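You operate a simulated robot arm through the tools that you are given. There is no shell and no other tool. Be economical: measure what you need, move in short steps, check, and stop when the job is done.

The job below is to be done with a simulated two-armed robot. You get a single attempt, and the scene is never put back.

TASK
Take the cap off the pouch marked "sea salt" on the middle of the counter and lay it down there.

Only the result counts: the job must be done as asked and must still hold three seconds after the hand-in. Knocking over, shifting, dropping, spilling or breaking anything else fails it. Lids that push on must go on centred and level and be pressed home; caps that screw on are set level and turned clockwise until they are tight.

THE ROBOT
Two 6-joint arms with two-finger parallel grippers on one trunk, on a base that drives. Base frame: it is fixed to the floor where the robot stands at the start and does not move with it; the origin is under the middle of the robot, x ahead of it, y to its left, z up; the surface under the hand at the start is at about z = 900. Units: mm, rad, N and s.
The left shoulder is at the start at [60, 187, 1197], the right one opposite. With the tool pointing down near the work surface each hand reaches from about 260 to 620 mm from the robot's upright axis, wherever it stands, measured 20 degrees to its own side. Payload 1.57 kg a hand.
The tool frame of a hand sits at the grasp point between the pads (the TCP): z along the fingers, y along the line on which they close. The tips reach 30 mm beyond it. Largest opening 110 mm; finger width 24, thickness 12; the body of the gripper, 48 by 112 mm, starts 78 mm behind the TCP.
Orientation is that of the tool frame in the base frame, as [roll, pitch, yaw] about the fixed x, y, z axes, in that order (R = Rz(yaw) Ry(pitch) Rx(roll)). With the fingers straight down and closing along the base's y, the tool's x points along the base's -x, its y along +y and its z along -z.

THE INTERFACE
- The arms move only by the tool servo_tool. It takes "left_steps", "right_steps" or both (then of equal length, played together; a hand with none holds still); each is one flat list of numbers, 7 for each row, row after row: the turn, a rotation vector about the tool's x, y, z in rad, then the shift along the tool's x, y, z in mm, then the gripper command, from -1 (fully open) to 1 (shut), values between in proportion. In form: [rx, ry, rz, dx, dy, dz, hand, rx, ry, rz, dx, dy, dz, hand, ...]. A call has 1 to 20 rows; each row shifts and turns the commanded pose from where the row before left it, along the tool's axes as they then stand. Each row takes 0.2 s and may step no farther than 50 mm and 0.15 rad from the row before; otherwise, or with a gripper value out of range, the whole call is refused. A pose out of reach is approached as far as the arm can. The call stops where the force on the tool passes 40 N (or 10 N more than at its start, if that is more) or the arm is blocked; 0.2 s more then pass. Each finger travels about 153 mm/s and halts on what it meets, pressing with about 35 N; the grip force reading is that of the motor and also rises with nothing between the fingers. The clock runs only during rows and for 0.2 s after the last one: add rows that do not move to give the fingers time. The reply holds the time, the measured pose of the TCP, the force on the tool along the base axes, the opening and the grip force, in the units named above and with some noise, with the torque about the TCP (base axes, N m) and any sound that the robot's microphone picked up.
- Cameras (640 x 400 px; columns grow to the right, rows downward): "scene" is now at [18.8, -33.4, 1749.6]; the picture's right is [-0.43, -0.90, 0.00], its down [-0.70, 0.33, -0.64] and it looks along [0.58, -0.27, -0.77] (base axes); focal length 260 px, centre (320, 200). "left" rides on the left gripper at [70, -16, -141] in its tool frame; the picture's right is [0.23, 0.97, 0.00], its down [-0.86, 0.20, -0.48] and it looks along [-0.47, 0.11, 0.88] (tool axes); focal length 222 px, centre (320, 200). "right" rides on the right gripper at [70, 16, -141] in its tool frame; the picture's right is [-0.23, 0.97, 0.00], its down [-0.86, -0.20, -0.48] and it looks along [-0.47, -0.11, 0.88] (tool axes); focal length 222 px, centre (320, 200). There is no depth. A picture from a camera that has moved, and an enlarged one, comes with that camera's place and axes in the base frame and with its lens. The place of the scene camera against the robot may be out by one fixed shift of up to 18 mm in any direction.
- snapshot(camera): a new picture of that camera. The clock stands still meanwhile.
- raise_lower(by): slides the trunk up (or, below 0, down) by that many mm; the arms and the scene camera ride with it, the base frame stays. It gives what a move gives, with no picture.
- base_move(legs): drives the robot by 1 to 6 legs, each [ahead, left, turn to the left] in mm, mm and rad, along the robot's own axes; the way and the turn of a leg run together, so that a leg with both is an arc; at most 1500 mm and 3.142 rad a leg. The arms and the cameras ride along, it lands a little off, and it stops where it bumps. It gives what a move gives.
- pan_tilt(pan, tilt): turns the head with the scene camera to pan (to the left, within 1.501 rad either way) and tilt (down, from -0.506 to 1.204), counted from straight ahead of the robot. It gives what a move gives.
- close_up(camera, box): a new picture of the part [left, top, right, bottom] of that camera's present view, enlarged. The clock stands still meanwhile.
- job_done(): hands the job in; it is judged then, once.

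Work in short steps. Places have to be worked out from the pictures, the camera data and where the tool is seen: move nearer, look again, correct. Check each grasp and each placing, and mend what went wrong. You have 120 turns and 100 pictures in all, those below and enlarged ones among them. Open the grippers and draw the arms clear of the work before you hand the job in, unless the task says otherwise; then end with one line.

The tools are called after "Call:" as name(argument=value, ...) on one line, values as JSON. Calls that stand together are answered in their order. servo_tool: Moves the arms, as the interface text tells. Its arguments: {"type":"object","properties":{"left_steps":{"type":"array","items":{"type":"number"}},"right_steps":{"type":"array","items":{"type":"number"}}},"required":[]} The other tools are called the same way: raise_lower (by) slides the trunk up or down; base_move (legs) drives the base; pan_tilt (pan, tilt) turns the head that bears the scene camera; snapshot (camera) takes a picture; close_up (camera, box) takes an enlarged picture of a part of a camera's view; job_done () hands the job in.

At the start:

```text
clock: 0.0
left_tcp_pos: [342.5, -23.5, 1158.7]
left_orientation: [-3.14, 0.0, -3.139]
left_wrist_force: [-0.3, 0.9, -0.1]
left_torque: [0.02, 0.01, 0.0]
left_gripper_width: 110.0
left_finger_force: 0.0
right_tcp_pos: [323.3, -339.0, 1190.8]
right_orientation: [-3.141, 0.0, 3.141]
right_wrist_force: [0.5, -0.4, -0.1]
right_torque: [0.01, 0.0, -0.01]
right_gripper_width: 109.9
right_finger_force: 0.0
trunk travel left (down, up): [-825.0, 165.0]
robot x, y, heading: [1.8, 1.0, -0.0]
head pan, tilt: [-0.44, 0.88]
```

scene: 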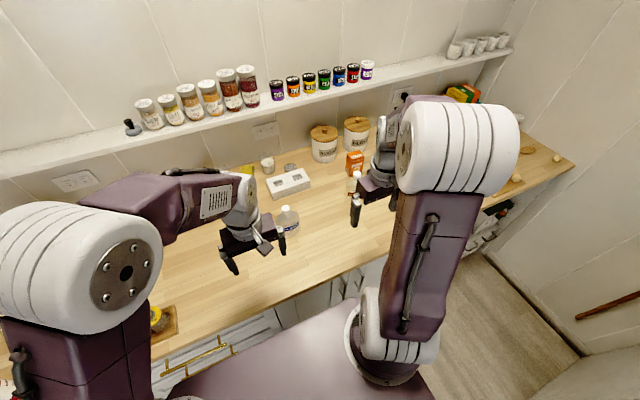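
right: 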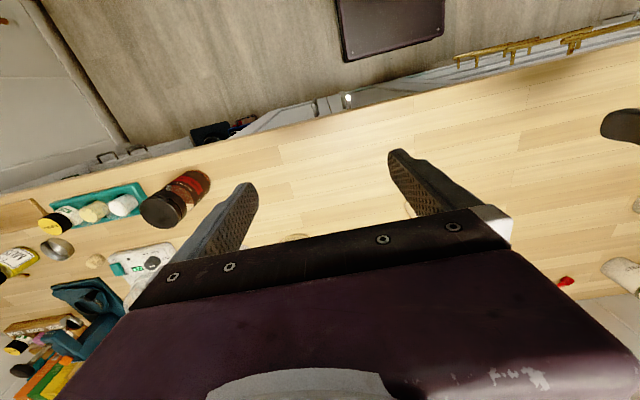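
left: 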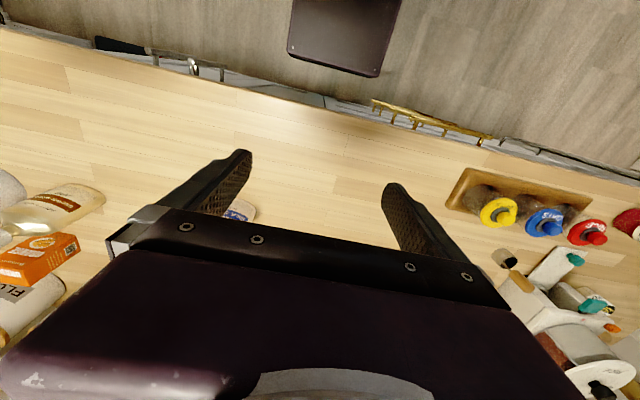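

The pouch may be the clear object near (287,218) beside the left hand. I'll enlarge that area.

Call:
close_up(camera="scene", box=[200, 130, 360, 260])

Call:
close_up(camera="scene", box=[340, 70, 580, 230])

```text
3.08 times, centred on (280, 195) of scene
camera zoom: at [18.8, -33.4, 1749.6], right [-0.43, -0.9, 0.0], down [-0.7, 0.33, -0.64], along [0.58, -0.27, -0.77], focal length 801 px, centre (443, 215)
```

zoom: 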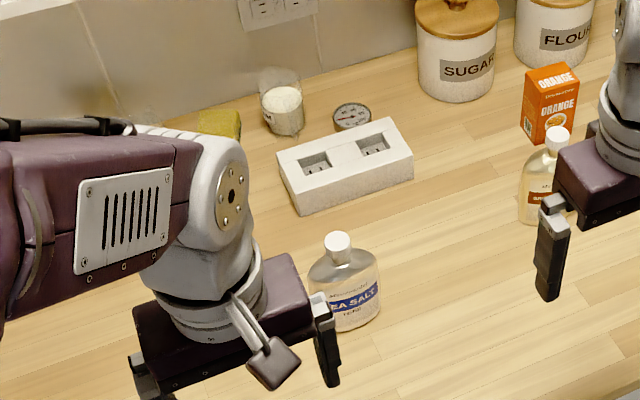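

```text
2.50 times, centred on (460, 150) of scene
camera zoom: at [18.8, -33.4, 1749.6], right [-0.43, -0.9, 0.0], down [-0.7, 0.33, -0.64], along [0.58, -0.27, -0.77], focal length 651 px, centre (-30, 325)
```

zoom: 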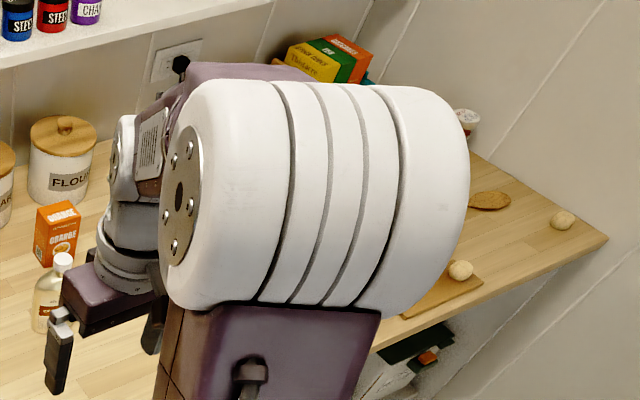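

The sea-salt pouch stands near (565,-160), with a white cap. I'll swing the left hand aside to the left so I can see it.

Call:
servo_tool(left_steps=[0, 0, 0, 0, 40, 0, -1, 0, 0, 0, 0, 40, 0, -1, 0, 0, 0, 0, 40, 0, -1, 0, 0, 0, 0, 40, 0, -1])

Call:
close_up(camera="scene", box=[240, 160, 340, 240])

Call:
snapshot(camera="scene")

```text
clock: 1.0
left_tcp_pos: [343.4, 138.0, 1158.1]
left_orientation: [-3.14, 0.001, 3.14]
left_wrist_force: [0.3, 0.3, -0.5]
left_torque: [0.01, 0.02, 0.04]
left_gripper_width: 110.0
left_finger_force: 0.0
right_tcp_pos: [322.5, -338.9, 1192.1]
right_orientation: [-3.14, 0.0, 3.141]
right_wrist_force: [-0.6, 0.5, 0.3]
right_torque: [-0.05, 0.02, 0.0]
right_gripper_width: 109.9
right_finger_force: 0.1
trunk travel left (down, up): [-825.0, 165.0]
robot x, y, heading: [-1.6, -0.2, 0.003]
head pan, tilt: [-0.44, 0.88]
```

```text
5.00 times, centred on (290, 200) of scene
camera zoom: at [18.6, -31.3, 1749.7], right [-0.43, -0.9, 0.0], down [-0.7, 0.33, -0.64], along [0.58, -0.27, -0.77], focal length 1302 px, centre (470, 200)
```

zoom: 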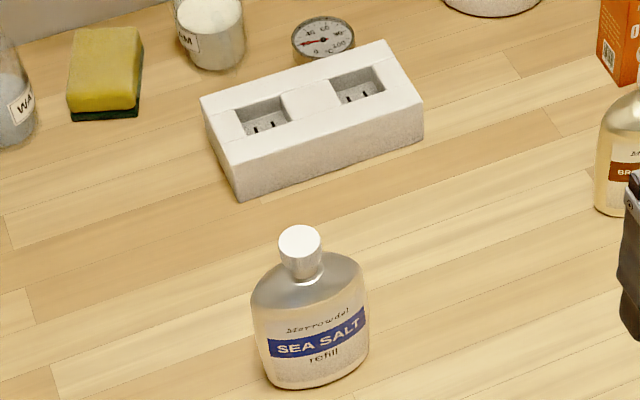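

```text
93 pictures are left
camera scene: at [18.6, -31.3, 1749.7], right [-0.43, -0.9, 0.0], down [-0.7, 0.33, -0.64], along [0.58, -0.27, -0.77], focal length 260 px, centre (320, 200)
```

scene: 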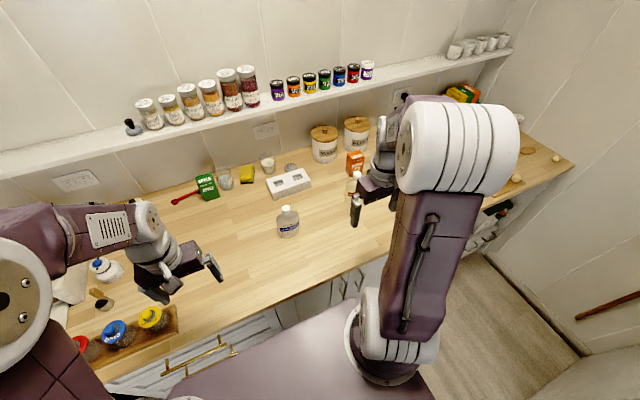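

The pouch base is at about (564,-154), with its wide side along y and the cap top near z≈1045. I'll bring the right hand high above it to measure with the wrist camera.

Call:
servo_tool(right_steps=[0, 0, 0, -30, 30, 0, -1, 0, 0, 0, -30, 30, 0, -1, 0, 0, 0, -30, 30, 0, -1, 0, 0, 0, -30, 30, 0, -1, 0, 0, 0, -30, 30, 0, -1, 0, 0, 0, -30, 30, 0, -1])

Call:
snapshot(camera="right")

```text
clock: 2.4
left_tcp_pos: [344.3, 137.4, 1157.2]
left_orientation: [-3.14, -0.003, 3.141]
left_wrist_force: [0.7, 0.3, 0.5]
left_torque: [-0.01, -0.01, 0.03]
left_gripper_width: 110.0
left_finger_force: 0.0
right_tcp_pos: [505.2, -158.9, 1192.4]
right_orientation: [-3.141, -0.003, 3.141]
right_wrist_force: [0.4, 0.3, 0.0]
right_torque: [-0.04, 0.01, -0.03]
right_gripper_width: 109.9
right_finger_force: 0.1
trunk travel left (down, up): [-825.0, 165.0]
robot x, y, heading: [3.6, 2.0, 0.002]
head pan, tilt: [-0.44, 0.88]
```

```text
92 pictures are left
camera right: at [435.9, -141.9, 1331.8], right [0.23, 0.97, 0.0], down [0.86, -0.2, 0.48], along [0.46, -0.11, -0.88], focal length 222 px, centre (320, 200)
```

right: 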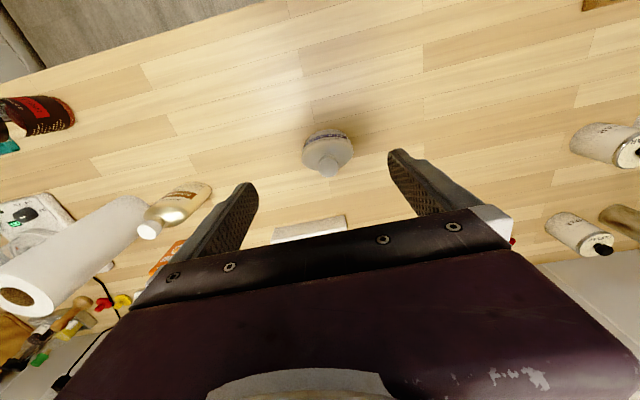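

I'll zoom on the cap in the wrist view.

Call:
close_up(camera="right", box=[280, 110, 380, 190])

```text
5.00 times, centred on (330, 150) of right
camera zoom: at [435.9, -141.9, 1331.8], right [0.23, 0.97, 0.0], down [0.86, -0.2, 0.48], along [0.46, -0.11, -0.88], focal length 1111 px, centre (270, 450)
```

zoom: 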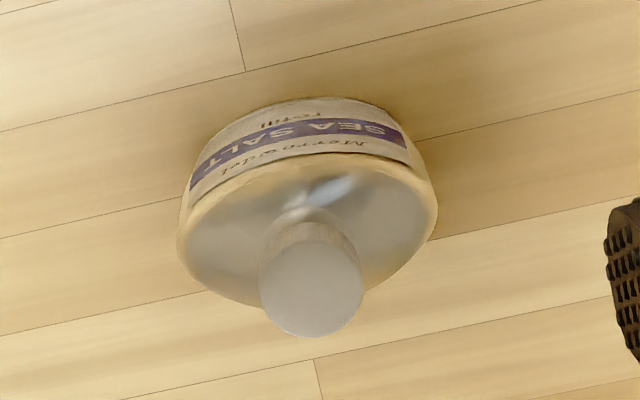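

Cap diameter is about 28 mm. I'll move over it and down somewhat for a second sight line.

Call:
servo_tool(right_steps=[0, 0, 0, -18, 0, 30, -1, 0, 0, 0, -18, 0, 30, -1, 0, 0, 0, 0, 0, 0, -1])

Call:
close_up(camera="right", box=[240, 90, 400, 220])

```text
clock: 3.2
left_tcp_pos: [340.9, 135.9, 1156.9]
left_orientation: [-3.14, 0.001, 3.141]
left_wrist_force: [-0.9, -0.1, 0.2]
left_torque: [-0.02, -0.03, 0.02]
left_gripper_width: 109.9
left_finger_force: 0.0
right_tcp_pos: [538.0, -159.1, 1131.1]
right_orientation: [3.14, 0.002, 3.141]
right_wrist_force: [-0.3, 0.2, -0.1]
right_torque: [0.05, -0.02, -0.02]
right_gripper_width: 110.2
right_finger_force: 0.1
trunk travel left (down, up): [-825.0, 165.0]
robot x, y, heading: [0.4, 1.4, -0.001]
head pan, tilt: [-0.44, 0.88]
```

```text
3.08 times, centred on (320, 155) of right
camera zoom: at [468.1, -142.7, 1271.6], right [0.23, 0.97, 0.0], down [0.85, -0.2, 0.48], along [0.47, -0.11, -0.88], focal length 684 px, centre (320, 338)
```

zoom: 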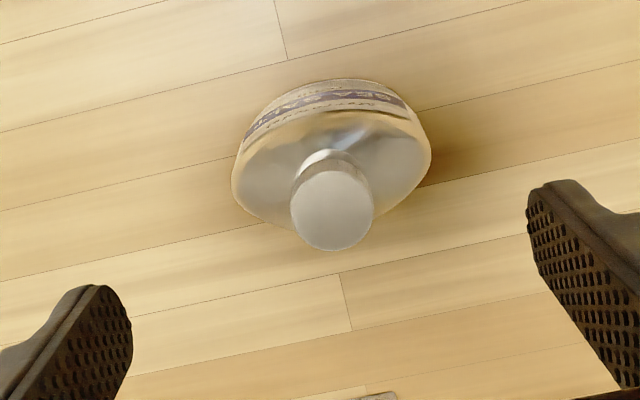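

Two sight lines give the cap top at about (537,-155,1055), so the pouch is held best at (537,-150,~950), clear of the cap. I'll turn the left hand sideways, tool x up and fingers pointing to -y, to steady the pouch.

Call:
servo_tool(left_steps=[0.0806, 0.0806, -0.0806, 0, 0, 0, -1, 0.0806, 0.0806, -0.0806, 0, 0, 0, -1, 0.0806, 0.0806, -0.0806, 0, 0, 0, -1, 0.0806, 0.0806, -0.0806, 0, 0, 0, -1, 0.0806, 0.0806, -0.0806, 0, 0, 0, -1, 0.0806, 0.0806, -0.0806, 0, 0, 0, -1, 0.0806, 0.0806, -0.0806, 0, 0, 0, -1, 0.0806, 0.0806, -0.0806, 0, 0, 0, -1, 0.0806, 0.0806, -0.0806, 0, 0, 0, -1, 0.0806, 0.0806, -0.0806, 0, 0, 0, -1, 0.0806, 0.0806, -0.0806, 0, 0, 0, -1, 0.0806, 0.0806, -0.0806, 0, 0, 0, -1, 0.0806, 0.0806, -0.0806, 0, 0, 0, -1, 0.0806, 0.0806, -0.0806, 0, 0, 0, -1, 0.0806, 0.0806, -0.0806, 0, 0, 0, -1, 0, 0, 0, 0, 0, 0, -1])

Call:
snapshot(camera="scene")

```text
clock: 6.6
left_tcp_pos: [343.0, 136.4, 1158.1]
left_orientation: [0.614, -1.568, 0.959]
left_wrist_force: [-0.2, -0.3, -0.1]
left_torque: [0.01, 0.01, 0.0]
left_gripper_width: 109.9
left_finger_force: 0.1
right_tcp_pos: [538.8, -160.9, 1130.3]
right_orientation: [-3.141, 0.001, 3.141]
right_wrist_force: [-0.6, 0.1, 0.3]
right_torque: [0.0, 0.02, 0.01]
right_gripper_width: 110.1
right_finger_force: 0.1
trunk travel left (down, up): [-825.0, 165.0]
robot x, y, heading: [1.7, -0.7, -0.002]
head pan, tilt: [-0.44, 0.88]
```

```text
89 pictures are left
camera scene: at [19.0, -33.5, 1749.6], right [-0.43, -0.9, 0.0], down [-0.7, 0.33, -0.64], along [0.58, -0.27, -0.77], focal length 260 px, centre (320, 200)
```

scene: 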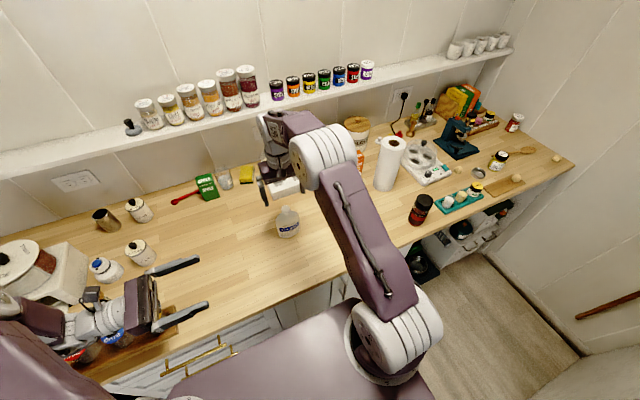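

Left hand is sideways as wanted. I'll add a small yaw (-0.1) and a downward tilt (0.25), then go to a standoff left of the pouch.

Call:
servo_tool(left_steps=[-0.1, 0, 0, 0, 0, 0, -1, 0, -0.125, 0, 0, 0, 0, -1, 0, -0.125, 0, 0, 0, 0, -1, 0, 0, 0, -17.3, -27.7, 23.35, -1, 0, 0, 0, -17.3, -27.7, 23.35, -1, 0, 0, 0, -17.3, -27.7, 23.35, -1, 0, 0, 0, -17.3, -27.7, 23.35, -1, 0, 0, 0, -17.3, -27.7, 23.35, -1, 0, 0, 0, -17.3, -27.7, 23.35, -1, 0, 0, 0, -17.3, -27.7, 23.35, -1, 0, 0, 0, -17.3, -27.7, 23.35, -1, 0, 0, 0, 0, 0, 0, -1])

Call:
snapshot(camera="left")

Call:
snapshot(camera="scene")

```text
clock: 9.2
left_tcp_pos: [518.2, -28.3, 993.6]
left_orientation: [3.139, -1.324, -1.667]
left_wrist_force: [0.2, 0.6, 1.1]
left_torque: [0.0, 0.01, 0.0]
left_gripper_width: 109.9
left_finger_force: 0.1
left hand out of reach, approached as far as the arm can: row 11
right_tcp_pos: [537.7, -159.0, 1129.8]
right_orientation: [-3.141, 0.0, -3.141]
right_wrist_force: [1.4, 0.5, 0.2]
right_torque: [-0.01, -0.02, 0.01]
right_gripper_width: 109.9
right_finger_force: 0.0
trunk travel left (down, up): [-825.0, 165.0]
robot x, y, heading: [-2.3, -0.0, -0.004]
head pan, tilt: [-0.44, 0.88]
```

```text
88 pictures are left
camera left: at [546.2, 90.8, 1096.0], right [-0.97, 0.04, 0.22], down [-0.13, 0.69, -0.71], along [-0.18, -0.72, -0.67], focal length 222 px, centre (320, 200)
```

left: 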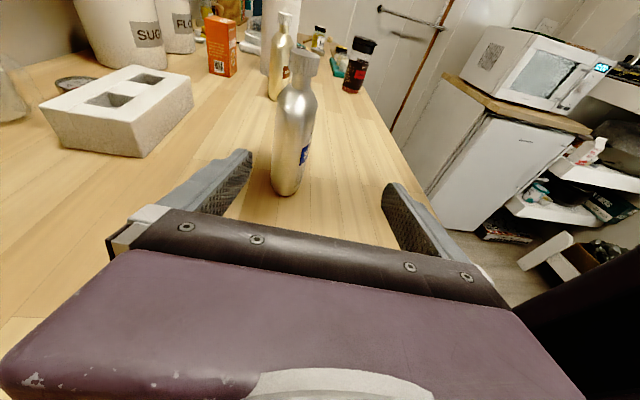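

```text
87 pictures are left
camera scene: at [18.8, -32.9, 1749.7], right [-0.43, -0.9, 0.0], down [-0.7, 0.33, -0.64], along [0.58, -0.27, -0.77], focal length 260 px, centre (320, 200)
```

scene: 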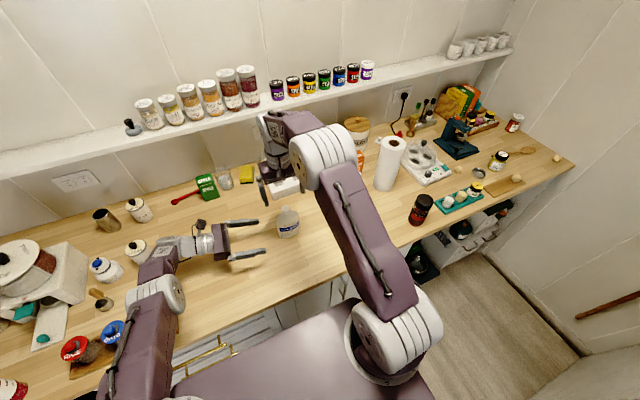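

The left arm is short of reach by about 50–60 mm, so I'd like to drive nearer. I'll look down ahead to check the clearance to the counter.

Call:
pan_tilt(pan=0, tilt=1.2)

Call:
snapshot(camera="scene")

```text
clock: 10.1
left_tcp_pos: [518.9, -27.9, 991.8]
left_orientation: [3.14, -1.319, -1.67]
left_wrist_force: [0.6, 0.3, -0.3]
left_torque: [0.0, -0.01, -0.01]
left_gripper_width: 109.9
left_finger_force: 0.0
right_tcp_pos: [538.7, -159.5, 1129.3]
right_orientation: [-3.141, 0.0, 3.141]
right_wrist_force: [-0.5, 0.6, 0.7]
right_torque: [-0.01, -0.01, 0.01]
right_gripper_width: 110.2
right_finger_force: 0.1
trunk travel left (down, up): [-825.0, 165.0]
robot x, y, heading: [-0.6, 2.9, -0.0]
head pan, tilt: [0.0, 1.201]
```

```text
86 pictures are left
camera scene: at [5.6, -0.9, 1728.3], right [0.0, -1.0, 0.0], down [-0.93, 0.0, -0.36], along [0.36, 0.0, -0.93], focal length 260 px, centre (320, 200)
```

scene: 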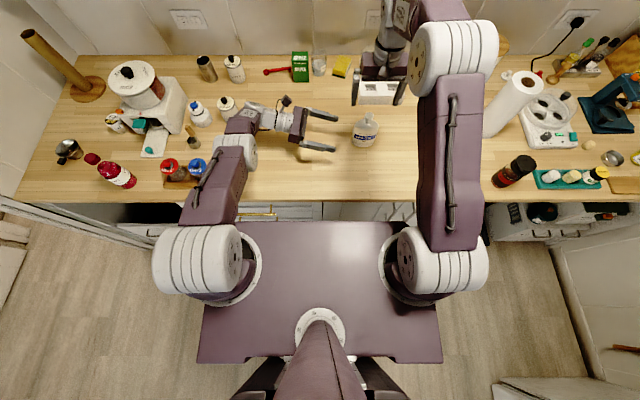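

The deck's front edge is near x≈190 and the counter's edge near x≈319, so there's room. I'll drive 70 mm ahead; both hands are clear of everything on that path.

Call:
base_move(legs=[[70, 0, 0]])

Call:
pan_tilt(pan=-0.3, tilt=0.95)

Call:
snapshot(camera="scene")

```text
clock: 11.1
left_tcp_pos: [584.7, -27.8, 995.4]
left_orientation: [-3.128, -1.321, -1.685]
left_wrist_force: [-0.5, -1.2, 0.4]
left_torque: [0.02, -0.01, 0.04]
left_gripper_width: 110.2
left_finger_force: 0.0
right_tcp_pos: [604.2, -159.3, 1132.4]
right_orientation: [-3.141, 0.003, 3.141]
right_wrist_force: [-0.3, -0.4, 0.4]
right_torque: [-0.02, 0.0, -0.02]
right_gripper_width: 110.1
right_finger_force: 0.0
trunk travel left (down, up): [-825.0, 165.0]
robot x, y, heading: [69.1, 3.1, -0.002]
head pan, tilt: [0.0, 1.201]
```

```text
clock: 11.9
left_tcp_pos: [589.3, -27.5, 991.5]
left_orientation: [3.134, -1.323, -1.664]
left_wrist_force: [1.1, -0.4, -1.1]
left_torque: [0.0, 0.01, -0.03]
left_gripper_width: 110.1
left_finger_force: 0.1
right_tcp_pos: [610.1, -158.2, 1129.4]
right_orientation: [-3.141, 0.001, -3.142]
right_wrist_force: [-0.6, 0.1, -0.4]
right_torque: [0.01, 0.02, -0.01]
right_gripper_width: 109.8
right_finger_force: 0.1
trunk travel left (down, up): [-825.0, 165.0]
robot x, y, heading: [66.9, 1.8, 0.003]
head pan, tilt: [-0.3, 0.949]
```

```text
85 pictures are left
camera scene: at [91.6, -22.0, 1744.3], right [-0.29, -0.96, 0.0], down [-0.78, 0.24, -0.58], along [0.55, -0.17, -0.81], focal length 260 px, centre (320, 200)
```

scene: 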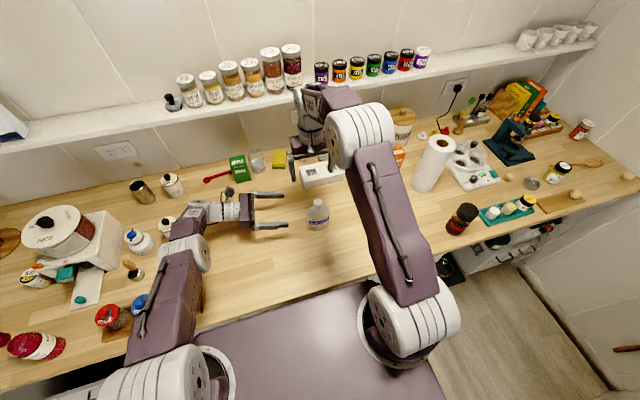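

Drive went fine. Next the right hand goes back over the cap and the left holds, so I can see its settled pose.

Call:
servo_tool(left_steps=[0, 0, 0, 0, 0, 0, -1, 0, 0, 0, 0, 0, 0, -1, 0, 0, 0, 0, 0, 0, -1], right_steps=[0, 0, 0, 36, 0, 0, -1, 0, 0, 0, 36, 0, 0, -1, 0, 0, 0, 0, 0, 0, -1])

Call:
snapshot(camera="left")

Call:
close_up(camera="right", box=[240, 90, 400, 220])

```text
clock: 12.7
left_tcp_pos: [588.3, -29.2, 992.2]
left_orientation: [3.138, -1.322, -1.667]
left_wrist_force: [0.4, 0.9, 0.1]
left_torque: [0.02, -0.01, 0.0]
left_gripper_width: 109.9
left_finger_force: 0.0
right_tcp_pos: [536.5, -159.1, 1130.0]
right_orientation: [-3.141, -0.001, 3.141]
right_wrist_force: [0.3, 0.1, -0.3]
right_torque: [0.02, 0.02, -0.03]
right_gripper_width: 110.0
right_finger_force: 0.2
trunk travel left (down, up): [-825.0, 165.0]
robot x, y, heading: [69.6, -0.6, -0.001]
head pan, tilt: [-0.3, 0.949]
```

```text
84 pictures are left
camera left: at [616.8, 90.8, 1095.7], right [-0.97, 0.04, 0.22], down [-0.13, 0.69, -0.71], along [-0.18, -0.72, -0.67], focal length 222 px, centre (320, 200)
```

left: 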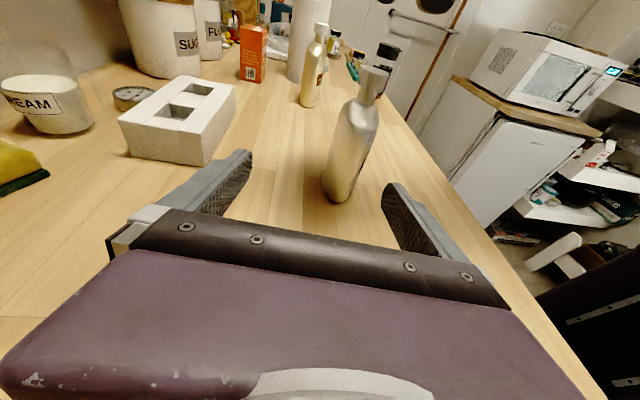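

```text
3.08 times, centred on (320, 155) of right
camera zoom: at [467.3, -142.9, 1271.1], right [0.23, 0.97, 0.0], down [0.86, -0.2, 0.48], along [0.47, -0.11, -0.88], focal length 684 px, centre (320, 338)
```

zoom: 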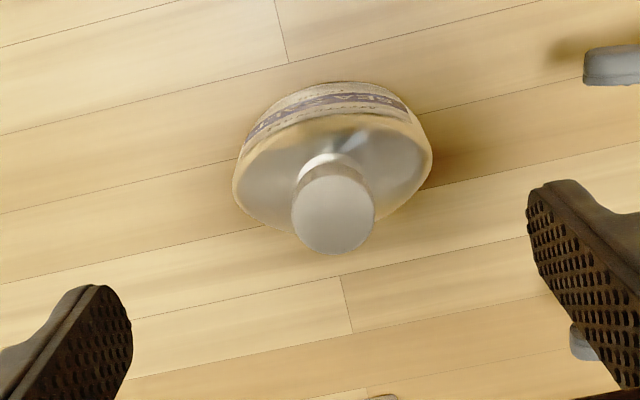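

Cross-check from the left camera gives cap top (540,-155,1052) and the pouch's left base end at (534,-119). I'll shift the left hand to line up, then check.

Call:
servo_tool(left_steps=[0, 0, 0, -5.3, 19.2, 4, -1, 0, 0, 0, -5.3, 19.2, 4, -1, 0, 0, 0, 0, 0, 0, -1])

Call:
snapshot(camera="left")

```text
clock: 13.5
left_tcp_pos: [548.5, -30.5, 980.8]
left_orientation: [-3.139, -1.322, -1.673]
left_wrist_force: [0.8, 0.0, 0.8]
left_torque: [-0.04, 0.01, -0.02]
left_gripper_width: 109.9
left_finger_force: 0.0
right_tcp_pos: [536.1, -160.0, 1130.9]
right_orientation: [-3.141, 0.001, 3.141]
right_wrist_force: [0.0, 0.7, 0.0]
right_torque: [0.0, 0.01, -0.03]
right_gripper_width: 109.8
right_finger_force: 0.2
trunk travel left (down, up): [-825.0, 165.0]
robot x, y, heading: [73.0, 2.2, -0.001]
head pan, tilt: [-0.3, 0.949]
```

```text
82 pictures are left
camera left: at [577.0, 89.2, 1083.6], right [-0.97, 0.04, 0.22], down [-0.13, 0.69, -0.71], along [-0.18, -0.72, -0.67], focal length 222 px, centre (320, 200)
```

left: 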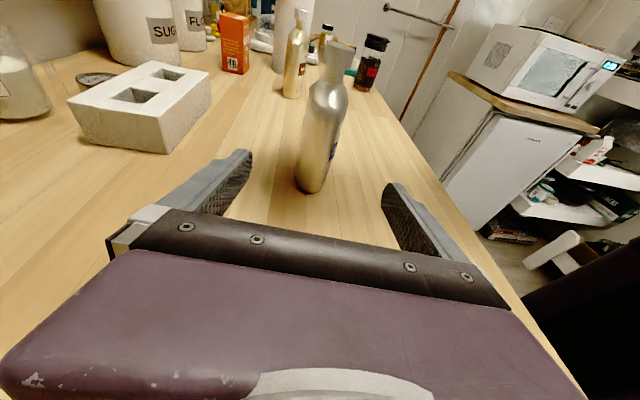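

Aligned. I'll advance 112 mm along the fingers, open, and check.

Call:
servo_tool(left_steps=[0, 0, 0, 0, 0, 28, -1, 0, 0, 0, 0, 0, 28, -1, 0, 0, 0, 0, 0, 28, -1, 0, 0, 0, 0, 0, 28, -1, 0, 0, 0, 0, 0, 0, -1])

Call:
snapshot(camera="left")

Call:
close_up(camera="scene", box=[230, 150, 390, 250])

Call:
snapshot(camera="right")

```text
clock: 14.7
left_tcp_pos: [536.8, -136.8, 952.2]
left_orientation: [3.139, -1.322, -1.67]
left_wrist_force: [-0.6, 0.0, 0.0]
left_torque: [-0.01, 0.0, -0.01]
left_gripper_width: 110.1
left_finger_force: 0.1
right_tcp_pos: [536.4, -159.5, 1131.3]
right_orientation: [-3.141, 0.001, -3.141]
right_wrist_force: [-0.6, -0.1, 0.3]
right_torque: [0.0, -0.02, 0.01]
right_gripper_width: 110.1
right_finger_force: 0.1
trunk travel left (down, up): [-825.0, 165.0]
robot x, y, heading: [69.2, 1.2, 0.002]
head pan, tilt: [-0.3, 0.949]
```

```text
81 pictures are left
camera left: at [566.4, -18.2, 1056.4], right [-0.97, 0.04, 0.22], down [-0.13, 0.69, -0.71], along [-0.18, -0.72, -0.67], focal length 222 px, centre (320, 200)
```

left: 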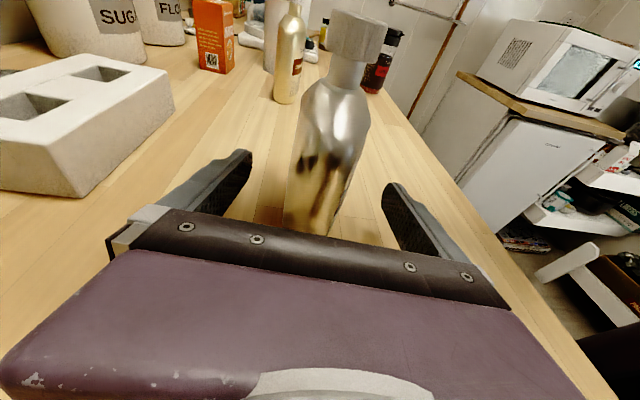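

```text
4.00 times, centred on (310, 200) of scene
camera zoom: at [88.9, -21.6, 1744.4], right [-0.3, -0.96, 0.0], down [-0.78, 0.24, -0.58], along [0.56, -0.17, -0.81], focal length 1041 px, centre (360, 200)
```

zoom: 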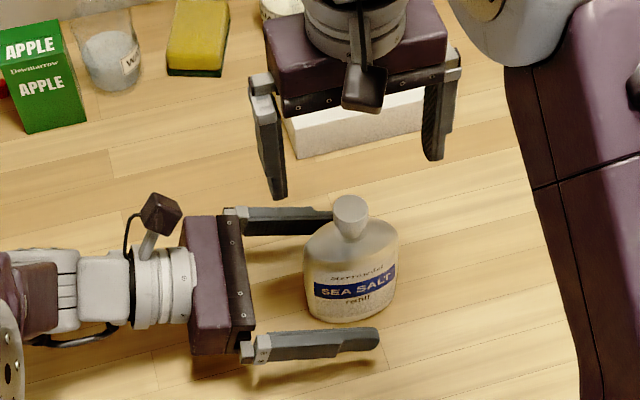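

```text
79 pictures are left
camera right: at [466.8, -142.6, 1271.4], right [0.23, 0.97, 0.0], down [0.86, -0.2, 0.48], along [0.47, -0.11, -0.88], focal length 222 px, centre (320, 200)
```

right: 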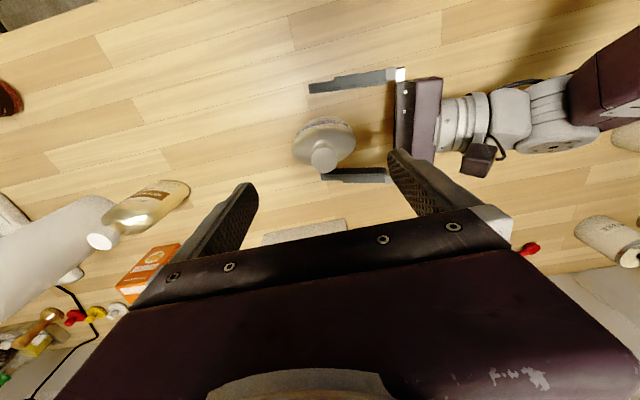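

Fingers straddle the pouch, centred. I'll go 8 mm further and close gradually to feel for contact.

Call:
servo_tool(left_steps=[0, 0, 0, 0, 0, 8, -1, 0, 0, 0, 0, 0, 0, -0.5, 0, 0, 0, 0, 0, 0, -0.09, 0, 0, 0, 0, 0, 0, 0.05, 0, 0, 0, 0, 0, 0, 0.09, 0, 0, 0, 0, 0, 0, 0.09])

Call:
snapshot(camera="left")

```text
clock: 16.1
left_tcp_pos: [536.8, -144.6, 950.9]
left_orientation: [3.14, -1.324, -1.67]
left_wrist_force: [1.1, -0.8, 0.3]
left_torque: [0.0, -0.03, 0.01]
left_gripper_width: 51.0
left_finger_force: 0.8
right_tcp_pos: [536.4, -159.9, 1130.1]
right_orientation: [-3.141, -0.001, -3.141]
right_wrist_force: [-0.2, 0.6, 0.0]
right_torque: [-0.01, -0.02, -0.03]
right_gripper_width: 109.9
right_finger_force: 0.0
trunk travel left (down, up): [-825.0, 165.0]
robot x, y, heading: [68.0, 0.6, -0.003]
head pan, tilt: [-0.3, 0.949]
```

```text
78 pictures are left
camera left: at [565.8, -26.1, 1054.5], right [-0.97, 0.04, 0.22], down [-0.13, 0.69, -0.71], along [-0.18, -0.72, -0.67], focal length 222 px, centre (320, 200)
```

left: 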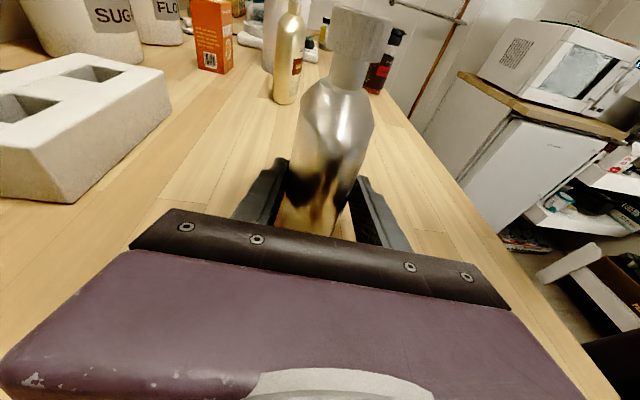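

Nearly touching at 51 mm. I'll creep closed in small steps.

Call:
servo_tool(left_steps=[0, 0, 0, 0, 0, 0, 0.12, 0, 0, 0, 0, 0, 0, 0.14, 0, 0, 0, 0, 0, 0, 0.16, 0, 0, 0, 0, 0, 0, 0.16])

```text
clock: 17.1
left_tcp_pos: [537.7, -145.1, 950.9]
left_orientation: [3.14, -1.323, -1.672]
left_wrist_force: [0.8, 0.0, 0.4]
left_torque: [-0.03, -0.07, 0.02]
left_gripper_width: 47.1
left_finger_force: 1.0
right_tcp_pos: [537.0, -161.0, 1129.9]
right_orientation: [3.141, 0.0, 3.141]
right_wrist_force: [-0.3, 1.7, -0.5]
right_torque: [-0.01, 0.0, -0.01]
right_gripper_width: 109.9
right_finger_force: 0.1
trunk travel left (down, up): [-825.0, 165.0]
robot x, y, heading: [71.1, -0.8, -0.004]
head pan, tilt: [-0.3, 0.949]
```

Call:
servo_tool(left_steps=[0, 0, 0, 0, 0, 0, 0.18, 0, 0, 0, 0, 0, 0, 0.2, 0, 0, 0, 0, 0, 0, 0.22, 0, 0, 0, 0, 0, 0, 0.22])

Call:
close_up(camera="left", box=[220, 100, 420, 250])

```text
clock: 18.1
left_tcp_pos: [538.4, -145.4, 950.7]
left_orientation: [3.139, -1.323, -1.668]
left_wrist_force: [2.2, 0.2, 0.7]
left_torque: [0.01, 0.01, 0.05]
left_gripper_width: 44.0
left_finger_force: 35.6
right_tcp_pos: [535.7, -159.9, 1129.8]
right_orientation: [3.141, -0.001, -3.142]
right_wrist_force: [-0.7, -0.1, 0.6]
right_torque: [0.0, -0.01, 0.01]
right_gripper_width: 110.0
right_finger_force: 0.1
trunk travel left (down, up): [-825.0, 165.0]
robot x, y, heading: [68.6, 2.8, -0.002]
head pan, tilt: [-0.3, 0.949]
```

```text
2.67 times, centred on (320, 175) of left
camera zoom: at [565.8, -26.1, 1054.4], right [-0.97, 0.04, 0.22], down [-0.13, 0.69, -0.71], along [-0.18, -0.72, -0.67], focal length 592 px, centre (320, 267)
```

zoom: 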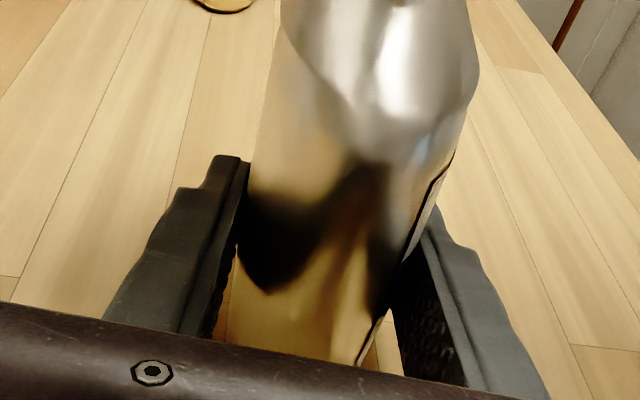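

The pouch is held at 44 mm width. I'll measure the cap again from the right camera.

Call:
close_up(camera="right", box=[280, 110, 380, 190])

Call:
snapshot(camera="left")

```text
5.00 times, centred on (330, 150) of right
camera zoom: at [466.9, -143.0, 1271.3], right [0.23, 0.97, 0.0], down [0.86, -0.2, 0.48], along [0.47, -0.11, -0.88], focal length 1111 px, centre (270, 450)
```

zoom: 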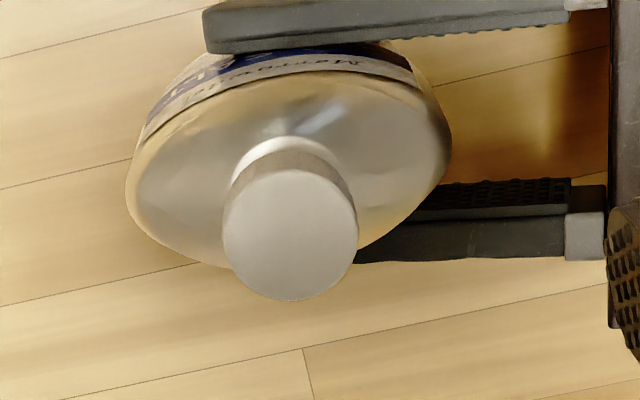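

```text
75 pictures are left
camera left: at [565.8, -26.1, 1054.4], right [-0.97, 0.04, 0.22], down [-0.13, 0.69, -0.71], along [-0.18, -0.72, -0.67], focal length 222 px, centre (320, 200)
```

left: 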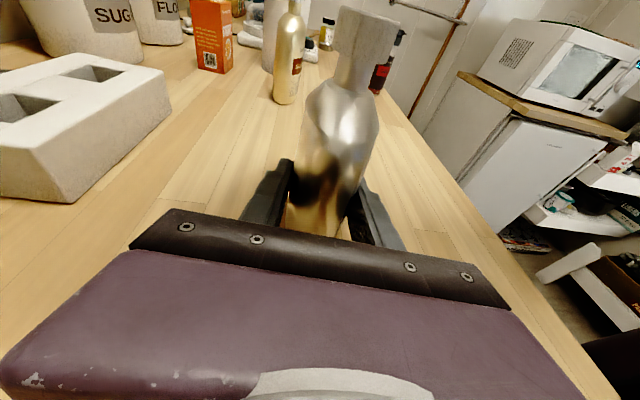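

The cap top is now at (536,-155,~1052) with its lower edge ~1032. I'll centre the right hand, pre-turn it clockwise 1.2 rad for a long counter-clockwise stroke, and descend part way.

Call:
servo_tool(right_steps=[0, 0, 0, 0, 5, 0, -1, 0, 0, 0.15, 0, 0, 0, -1, 0, 0, 0.15, 0, 0, 0, -1, 0, 0, 0.15, 0, 0, 0, -1, 0, 0, 0.15, 0, 0, 0, -1, 0, 0, 0.15, 0, 0, 0, -1, 0, 0, 0.15, 0, 0, 0, -1, 0, 0, 0.15, 0, 0, 0, -1, 0, 0, 0.15, 0, 0, 0, -1, 0, 0, 0, 0, 0, 20, -1, 0, 0, 0, 0, 0, 20, -1, 0, 0, 0, 0, 0, 0, -1])

Call:
snapshot(camera="right")

```text
clock: 20.7
left_tcp_pos: [538.3, -146.7, 950.7]
left_orientation: [3.139, -1.32, -1.672]
left_wrist_force: [-0.6, 0.1, 0.8]
left_torque: [-0.01, 0.05, 0.04]
left_gripper_width: 44.0
left_finger_force: 34.5
right_tcp_pos: [535.9, -154.1, 1089.9]
right_orientation: [-3.141, 0.0, 1.941]
right_wrist_force: [0.6, 1.0, -0.3]
right_torque: [0.0, 0.01, 0.01]
right_gripper_width: 109.8
right_finger_force: 0.1
trunk travel left (down, up): [-825.0, 165.0]
robot x, y, heading: [70.0, -1.6, -0.0]
head pan, tilt: [-0.3, 0.949]
```

```text
74 pictures are left
camera right: at [526.8, -83.2, 1231.0], right [0.99, 0.14, 0.0], down [0.12, -0.87, 0.48], along [0.07, -0.47, -0.88], focal length 222 px, centre (320, 200)
```

right: 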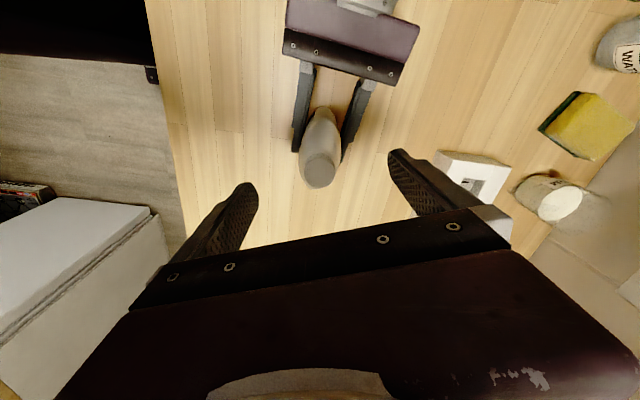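

Cap centre seen at (536,-153), well under the hand. I'll descend to z≈1059, tips about at the cap's lower edge.

Call:
servo_tool(right_steps=[0, 0, 0, 0, 0, 11, -1, 0, 0, 0, 0, 0, 10, -1, 0, 0, 0, 0, 0, 10, -0.6, 0, 0, 0, 0, 0, 0, 0, 0, 0, 0, 0, 0, 0, 0.3, 0, 0, 0, 0, 0, 0, 0.3])

Call:
close_up(camera="right", box=[220, 100, 420, 240])

Call:
close_up(camera="left", box=[240, 0, 480, 160])

```text
clock: 22.1
left_tcp_pos: [537.1, -144.7, 950.5]
left_orientation: [3.139, -1.323, -1.671]
left_wrist_force: [0.5, -0.7, 0.6]
left_torque: [0.01, 0.02, 0.02]
left_gripper_width: 43.9
left_finger_force: 34.6
right_tcp_pos: [537.1, -154.0, 1060.2]
right_orientation: [3.141, 0.001, 1.943]
right_wrist_force: [-0.3, 0.2, -0.2]
right_torque: [0.06, 0.02, 0.01]
right_gripper_width: 38.4
right_finger_force: 0.1
trunk travel left (down, up): [-825.0, 165.0]
robot x, y, heading: [70.7, -0.8, 0.003]
head pan, tilt: [-0.3, 0.949]
```

```text
2.86 times, centred on (320, 170) of right
camera zoom: at [527.0, -83.4, 1200.5], right [0.99, 0.14, 0.0], down [0.12, -0.87, 0.48], along [0.07, -0.47, -0.88], focal length 635 px, centre (320, 286)
```

zoom: 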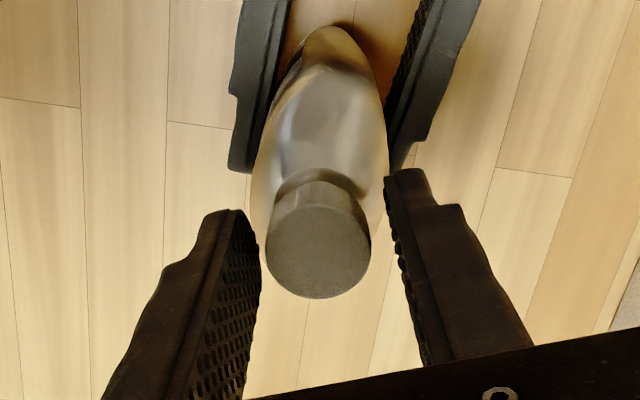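

```text
2.50 times, centred on (360, 80) of left
camera zoom: at [565.7, -26.1, 1054.4], right [-0.97, 0.04, 0.22], down [-0.13, 0.69, -0.71], along [-0.18, -0.72, -0.67], focal length 555 px, centre (220, 500)
```

zoom: 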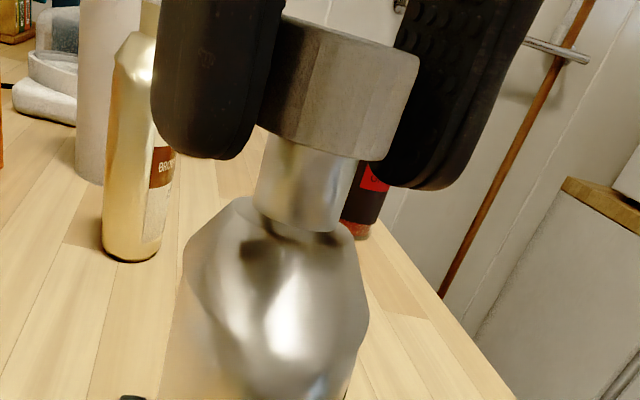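

Fingers straddle the cap well, and tips end at its bottom edge. I'll shift 2 mm in -y tool to centre and close on it.

Call:
servo_tool(right_steps=[0, 0, 0, 0, -2, 0, 0.3, 0, 0, 0, 0, 0, 0, 0.42, 0, 0, 0, 0, 0, 0, 0.5, 0, 0, 0, 0, 0, 0, 0.56, 0, 0, 0, 0, 0, 0, 0.6, 0, 0, 0, 0, 0, 0, 0.6])

Call:
close_up(camera="left", box=[240, 0, 480, 160])

```text
clock: 23.5
left_tcp_pos: [537.9, -144.8, 950.8]
left_orientation: [3.139, -1.323, -1.67]
left_wrist_force: [-7.5, -3.8, 0.4]
left_torque: [0.31, -0.61, -0.04]
left_gripper_width: 44.0
left_finger_force: 35.3
right_tcp_pos: [535.5, -156.3, 1060.1]
right_orientation: [3.14, 0.0, 1.942]
right_wrist_force: [7.5, 4.1, -1.1]
right_torque: [0.09, -0.21, 0.01]
right_gripper_width: 25.0
right_finger_force: 35.0
trunk travel left (down, up): [-825.0, 165.0]
robot x, y, heading: [71.4, 1.3, -0.001]
head pan, tilt: [-0.3, 0.949]
```

```text
2.50 times, centred on (360, 80) of left
camera zoom: at [565.4, -26.3, 1054.4], right [-0.97, 0.04, 0.22], down [-0.13, 0.69, -0.71], along [-0.18, -0.72, -0.67], focal length 555 px, centre (220, 500)
```

zoom: 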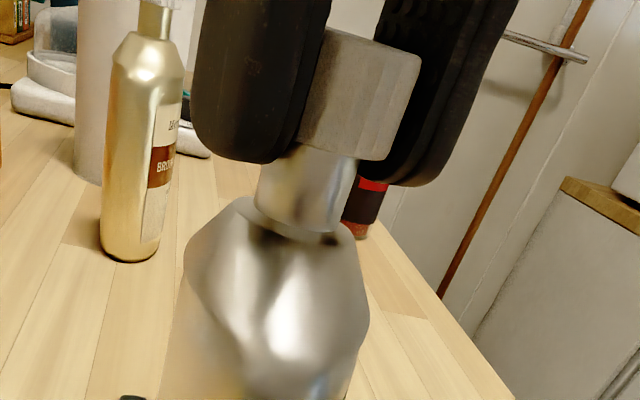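

Cap is gripped at 25 mm. I'll relieve the side force by 1.5 mm, then start turning counter-clockwise and watch the forces.

Call:
servo_tool(right_steps=[0, 0, 0, 0, 1.5, 0, 0.6, 0, 0, -0.1, 0, 0, 0, 0.6, 0, 0, -0.1, 0, 0, 0, 0.6, 0, 0, -0.1, 0, 0, 0, 0.6, 0, 0, -0.1, 0, 0, 0, 0.6])

Call:
close_up(camera="left", box=[240, 0, 480, 160])

```text
clock: 24.7
left_tcp_pos: [536.6, -144.4, 952.4]
left_orientation: [3.14, -1.32, -1.668]
left_wrist_force: [-2.5, 0.6, -0.1]
left_torque: [-0.13, 0.04, -0.06]
left_gripper_width: 44.1
left_finger_force: 35.0
right_tcp_pos: [535.7, -156.6, 1058.9]
right_orientation: [3.14, 0.0, 2.344]
right_wrist_force: [0.4, -1.4, 2.3]
right_torque: [-0.09, -0.1, 0.0]
right_gripper_width: 24.4
right_finger_force: 35.0
trunk travel left (down, up): [-825.0, 165.0]
robot x, y, heading: [67.1, 1.6, 0.0]
head pan, tilt: [-0.3, 0.949]
```

```text
2.50 times, centred on (360, 80) of left
camera zoom: at [565.6, -26.0, 1054.5], right [-0.97, 0.04, 0.22], down [-0.13, 0.69, -0.71], along [-0.18, -0.72, -0.67], focal length 555 px, centre (220, 500)
```

zoom: 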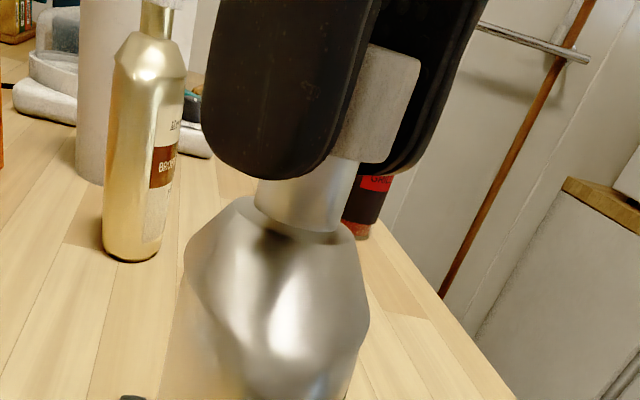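

It turns with low torque and no pouch motion. I'll continue counter-clockwise, 1.8 rad more.

Call:
servo_tool(right_steps=[0, 0, -0.14, 0, 0, 0, 0.6, 0, 0, -0.14, 0, 0, 0, 0.6, 0, 0, -0.14, 0, 0, 0, 0.6, 0, 0, -0.14, 0, 0, 0, 0.6, 0, 0, -0.14, 0, 0, 0, 0.6, 0, 0, -0.14, 0, 0, 0, 0.6, 0, 0, -0.14, 0, 0, 0, 0.6, 0, 0, -0.14, 0, 0, 0, 0.6, 0, 0, -0.14, 0, 0, 0, 0.6, 0, 0, -0.14, 0, 0, 0, 0.6, 0, 0, -0.14, 0, 0, 0, 0.6, 0, 0, -0.14, 0, 0, 0, 0.6, 0, 0, -0.14, 0, 0, 0, 0.6])

Call:
close_up(camera="left", box=[240, 0, 480, 160])

```text
clock: 27.5
left_tcp_pos: [538.0, -144.8, 952.0]
left_orientation: [-3.141, -1.324, -1.672]
left_wrist_force: [6.7, 16.1, -2.4]
left_torque: [-0.68, -0.02, -0.06]
left_gripper_width: 43.9
left_finger_force: 34.9
right_tcp_pos: [535.6, -154.3, 1059.1]
right_orientation: [-3.141, -0.001, -2.118]
right_wrist_force: [-2.9, -16.1, 16.1]
right_torque: [-0.48, 0.11, -0.02]
right_gripper_width: 25.1
right_finger_force: 35.3
trunk travel left (down, up): [-825.0, 165.0]
robot x, y, heading: [64.8, 1.5, 0.002]
head pan, tilt: [-0.3, 0.949]
```

```text
2.50 times, centred on (360, 80) of left
camera zoom: at [565.4, -25.6, 1054.8], right [-0.97, 0.04, 0.22], down [-0.13, 0.69, -0.71], along [-0.18, -0.72, -0.67], focal length 555 px, centre (220, 500)
```

zoom: 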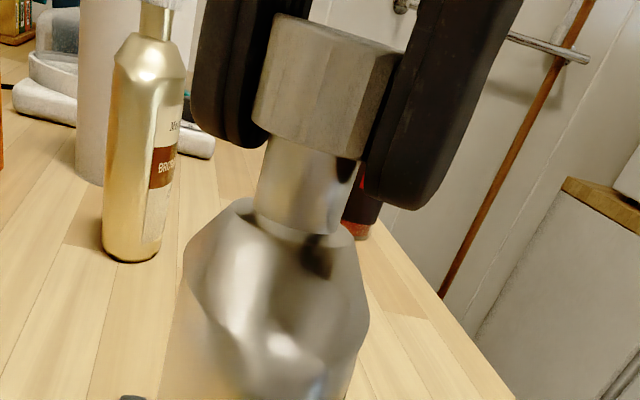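

The cap is climbing on its thread (16 N up). I'll relieve by 1.5 mm up and 2 mm toward -y, then turn further.

Call:
servo_tool(right_steps=[0, 0, 0, 1.7, -1, -1.5, 0.6, 0, 0, -0.14, 0, 0, -0.1, 0.6, 0, 0, -0.14, 0, 0, -0.1, 0.6, 0, 0, -0.14, 0, 0, -0.1, 0.6, 0, 0, -0.14, 0, 0, -0.1, 0.6, 0, 0, -0.14, 0, 0, -0.1, 0.6])

```text
clock: 28.9
left_tcp_pos: [536.8, -145.4, 950.4]
left_orientation: [3.141, -1.322, -1.672]
left_wrist_force: [-1.0, -12.7, 0.7]
left_torque: [1.0, -0.02, 0.04]
left_gripper_width: 44.3
left_finger_force: 35.0
right_tcp_pos: [535.9, -156.2, 1063.0]
right_orientation: [-3.14, 0.001, -1.418]
right_wrist_force: [0.5, 11.7, 0.6]
right_torque: [0.31, 0.09, 0.0]
right_gripper_width: 24.8
right_finger_force: 34.8
trunk travel left (down, up): [-825.0, 165.0]
robot x, y, heading: [71.4, 1.2, 0.004]
head pan, tilt: [-0.3, 0.949]
```

Forces are balanced in z; y slightly over-corrected. I'll correct by 0.9 mm and keep turning.

Call:
servo_tool(right_steps=[0, 0, 0, -0.9, 0, 0, 0.6, 0, 0, -0.14, 0, 0, -0.1, 0.6, 0, 0, -0.14, 0, 0, -0.1, 0.6, 0, 0, -0.14, 0, 0, -0.1, 0.6, 0, 0, -0.14, 0, 0, -0.1, 0.6, 0, 0, -0.14, 0, 0, -0.1, 0.6])

Call:
close_up(camera="left", box=[240, 0, 480, 160])

```text
clock: 30.3
left_tcp_pos: [537.2, -144.6, 951.3]
left_orientation: [3.141, -1.324, -1.673]
left_wrist_force: [-7.1, -4.4, 2.4]
left_torque: [0.11, -0.59, -0.05]
left_gripper_width: 44.2
left_finger_force: 35.4
right_tcp_pos: [536.0, -156.6, 1062.5]
right_orientation: [-3.14, -0.002, -0.719]
right_wrist_force: [8.7, 2.8, -1.2]
right_torque: [0.09, -0.15, 0.0]
right_gripper_width: 24.8
right_finger_force: 35.2
trunk travel left (down, up): [-825.0, 165.0]
robot x, y, heading: [72.8, 0.2, -0.003]
head pan, tilt: [-0.3, 0.949]
```

```text
2.50 times, centred on (360, 80) of left
camera zoom: at [565.4, -26.2, 1054.6], right [-0.97, 0.04, 0.22], down [-0.13, 0.69, -0.71], along [-0.18, -0.72, -0.67], focal length 555 px, centre (220, 500)
```

zoom: 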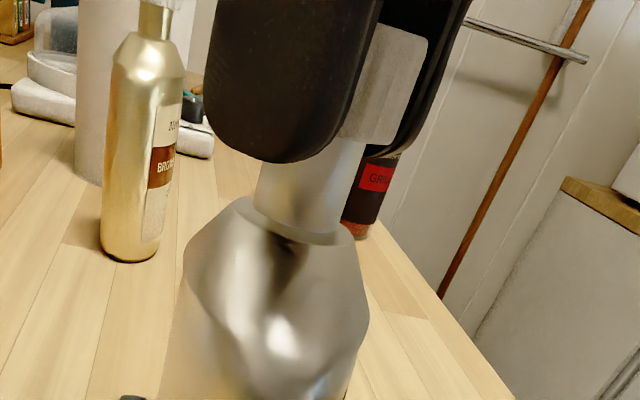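

About 3.6 rad turned and the cap is visibly higher. I'll test a gentle lift of 2 mm to see if it's free.

Call:
servo_tool(right_steps=[0, 0, 0, 0, 0, -1, 0.6, 0, 0, 0, 0, 0, -1, 0.6])

```text
clock: 30.9
left_tcp_pos: [538.6, -144.8, 951.7]
left_orientation: [3.141, -1.325, -1.668]
left_wrist_force: [-8.8, 0.8, 9.6]
left_torque: [0.04, -0.5, -0.1]
left_gripper_width: 43.9
left_finger_force: 34.9
right_tcp_pos: [535.7, -155.0, 1063.1]
right_orientation: [3.14, 0.0, -0.721]
right_wrist_force: [8.4, -0.2, -11.8]
right_torque: [-0.14, -0.47, 0.01]
right_gripper_width: 25.2
right_finger_force: 34.7
trunk travel left (down, up): [-825.0, 165.0]
robot x, y, heading: [72.5, -2.0, -0.0]
head pan, tilt: [-0.3, 0.949]
```

Still threaded (−12 N). I'll keep turning under this slight tension.

Call:
servo_tool(right_steps=[0, 0, -0.14, 0, 0, 0, 0.6, 0, 0, -0.14, 0, 0, 0, 0.6, 0, 0, -0.14, 0, 0, 0, 0.6, 0, 0, -0.14, 0, 0, 0, 0.6, 0, 0, -0.14, 0, 0, 0, 0.6, 0, 0, -0.14, 0, 0, 0, 0.6, 0, 0, -0.14, 0, 0, 0, 0.6])

```text
clock: 32.5
left_tcp_pos: [533.7, -142.0, 951.3]
left_orientation: [-3.138, -1.323, -1.683]
left_wrist_force: [-9.6, 6.8, 9.2]
left_torque: [0.68, -0.88, 0.49]
left_gripper_width: 46.2
left_finger_force: 35.2
right_tcp_pos: [524.1, -114.0, 1063.1]
right_orientation: [3.096, -0.026, 0.136]
right_wrist_force: [3.4, -1.4, 15.0]
right_torque: [-0.35, 0.66, -0.27]
right_gripper_width: 26.1
right_finger_force: 34.9
right hand out of reach, approached as far as the arm can: row 5, 6, 7
trunk travel left (down, up): [-825.0, 165.0]
robot x, y, heading: [72.5, -0.9, -0.001]
head pan, tilt: [-0.3, 0.949]
stopped in row 7 (right hand): the force on the tool passed its limit at 56 N (the readings are from after the stop); the commanded pose is now the measured one
```

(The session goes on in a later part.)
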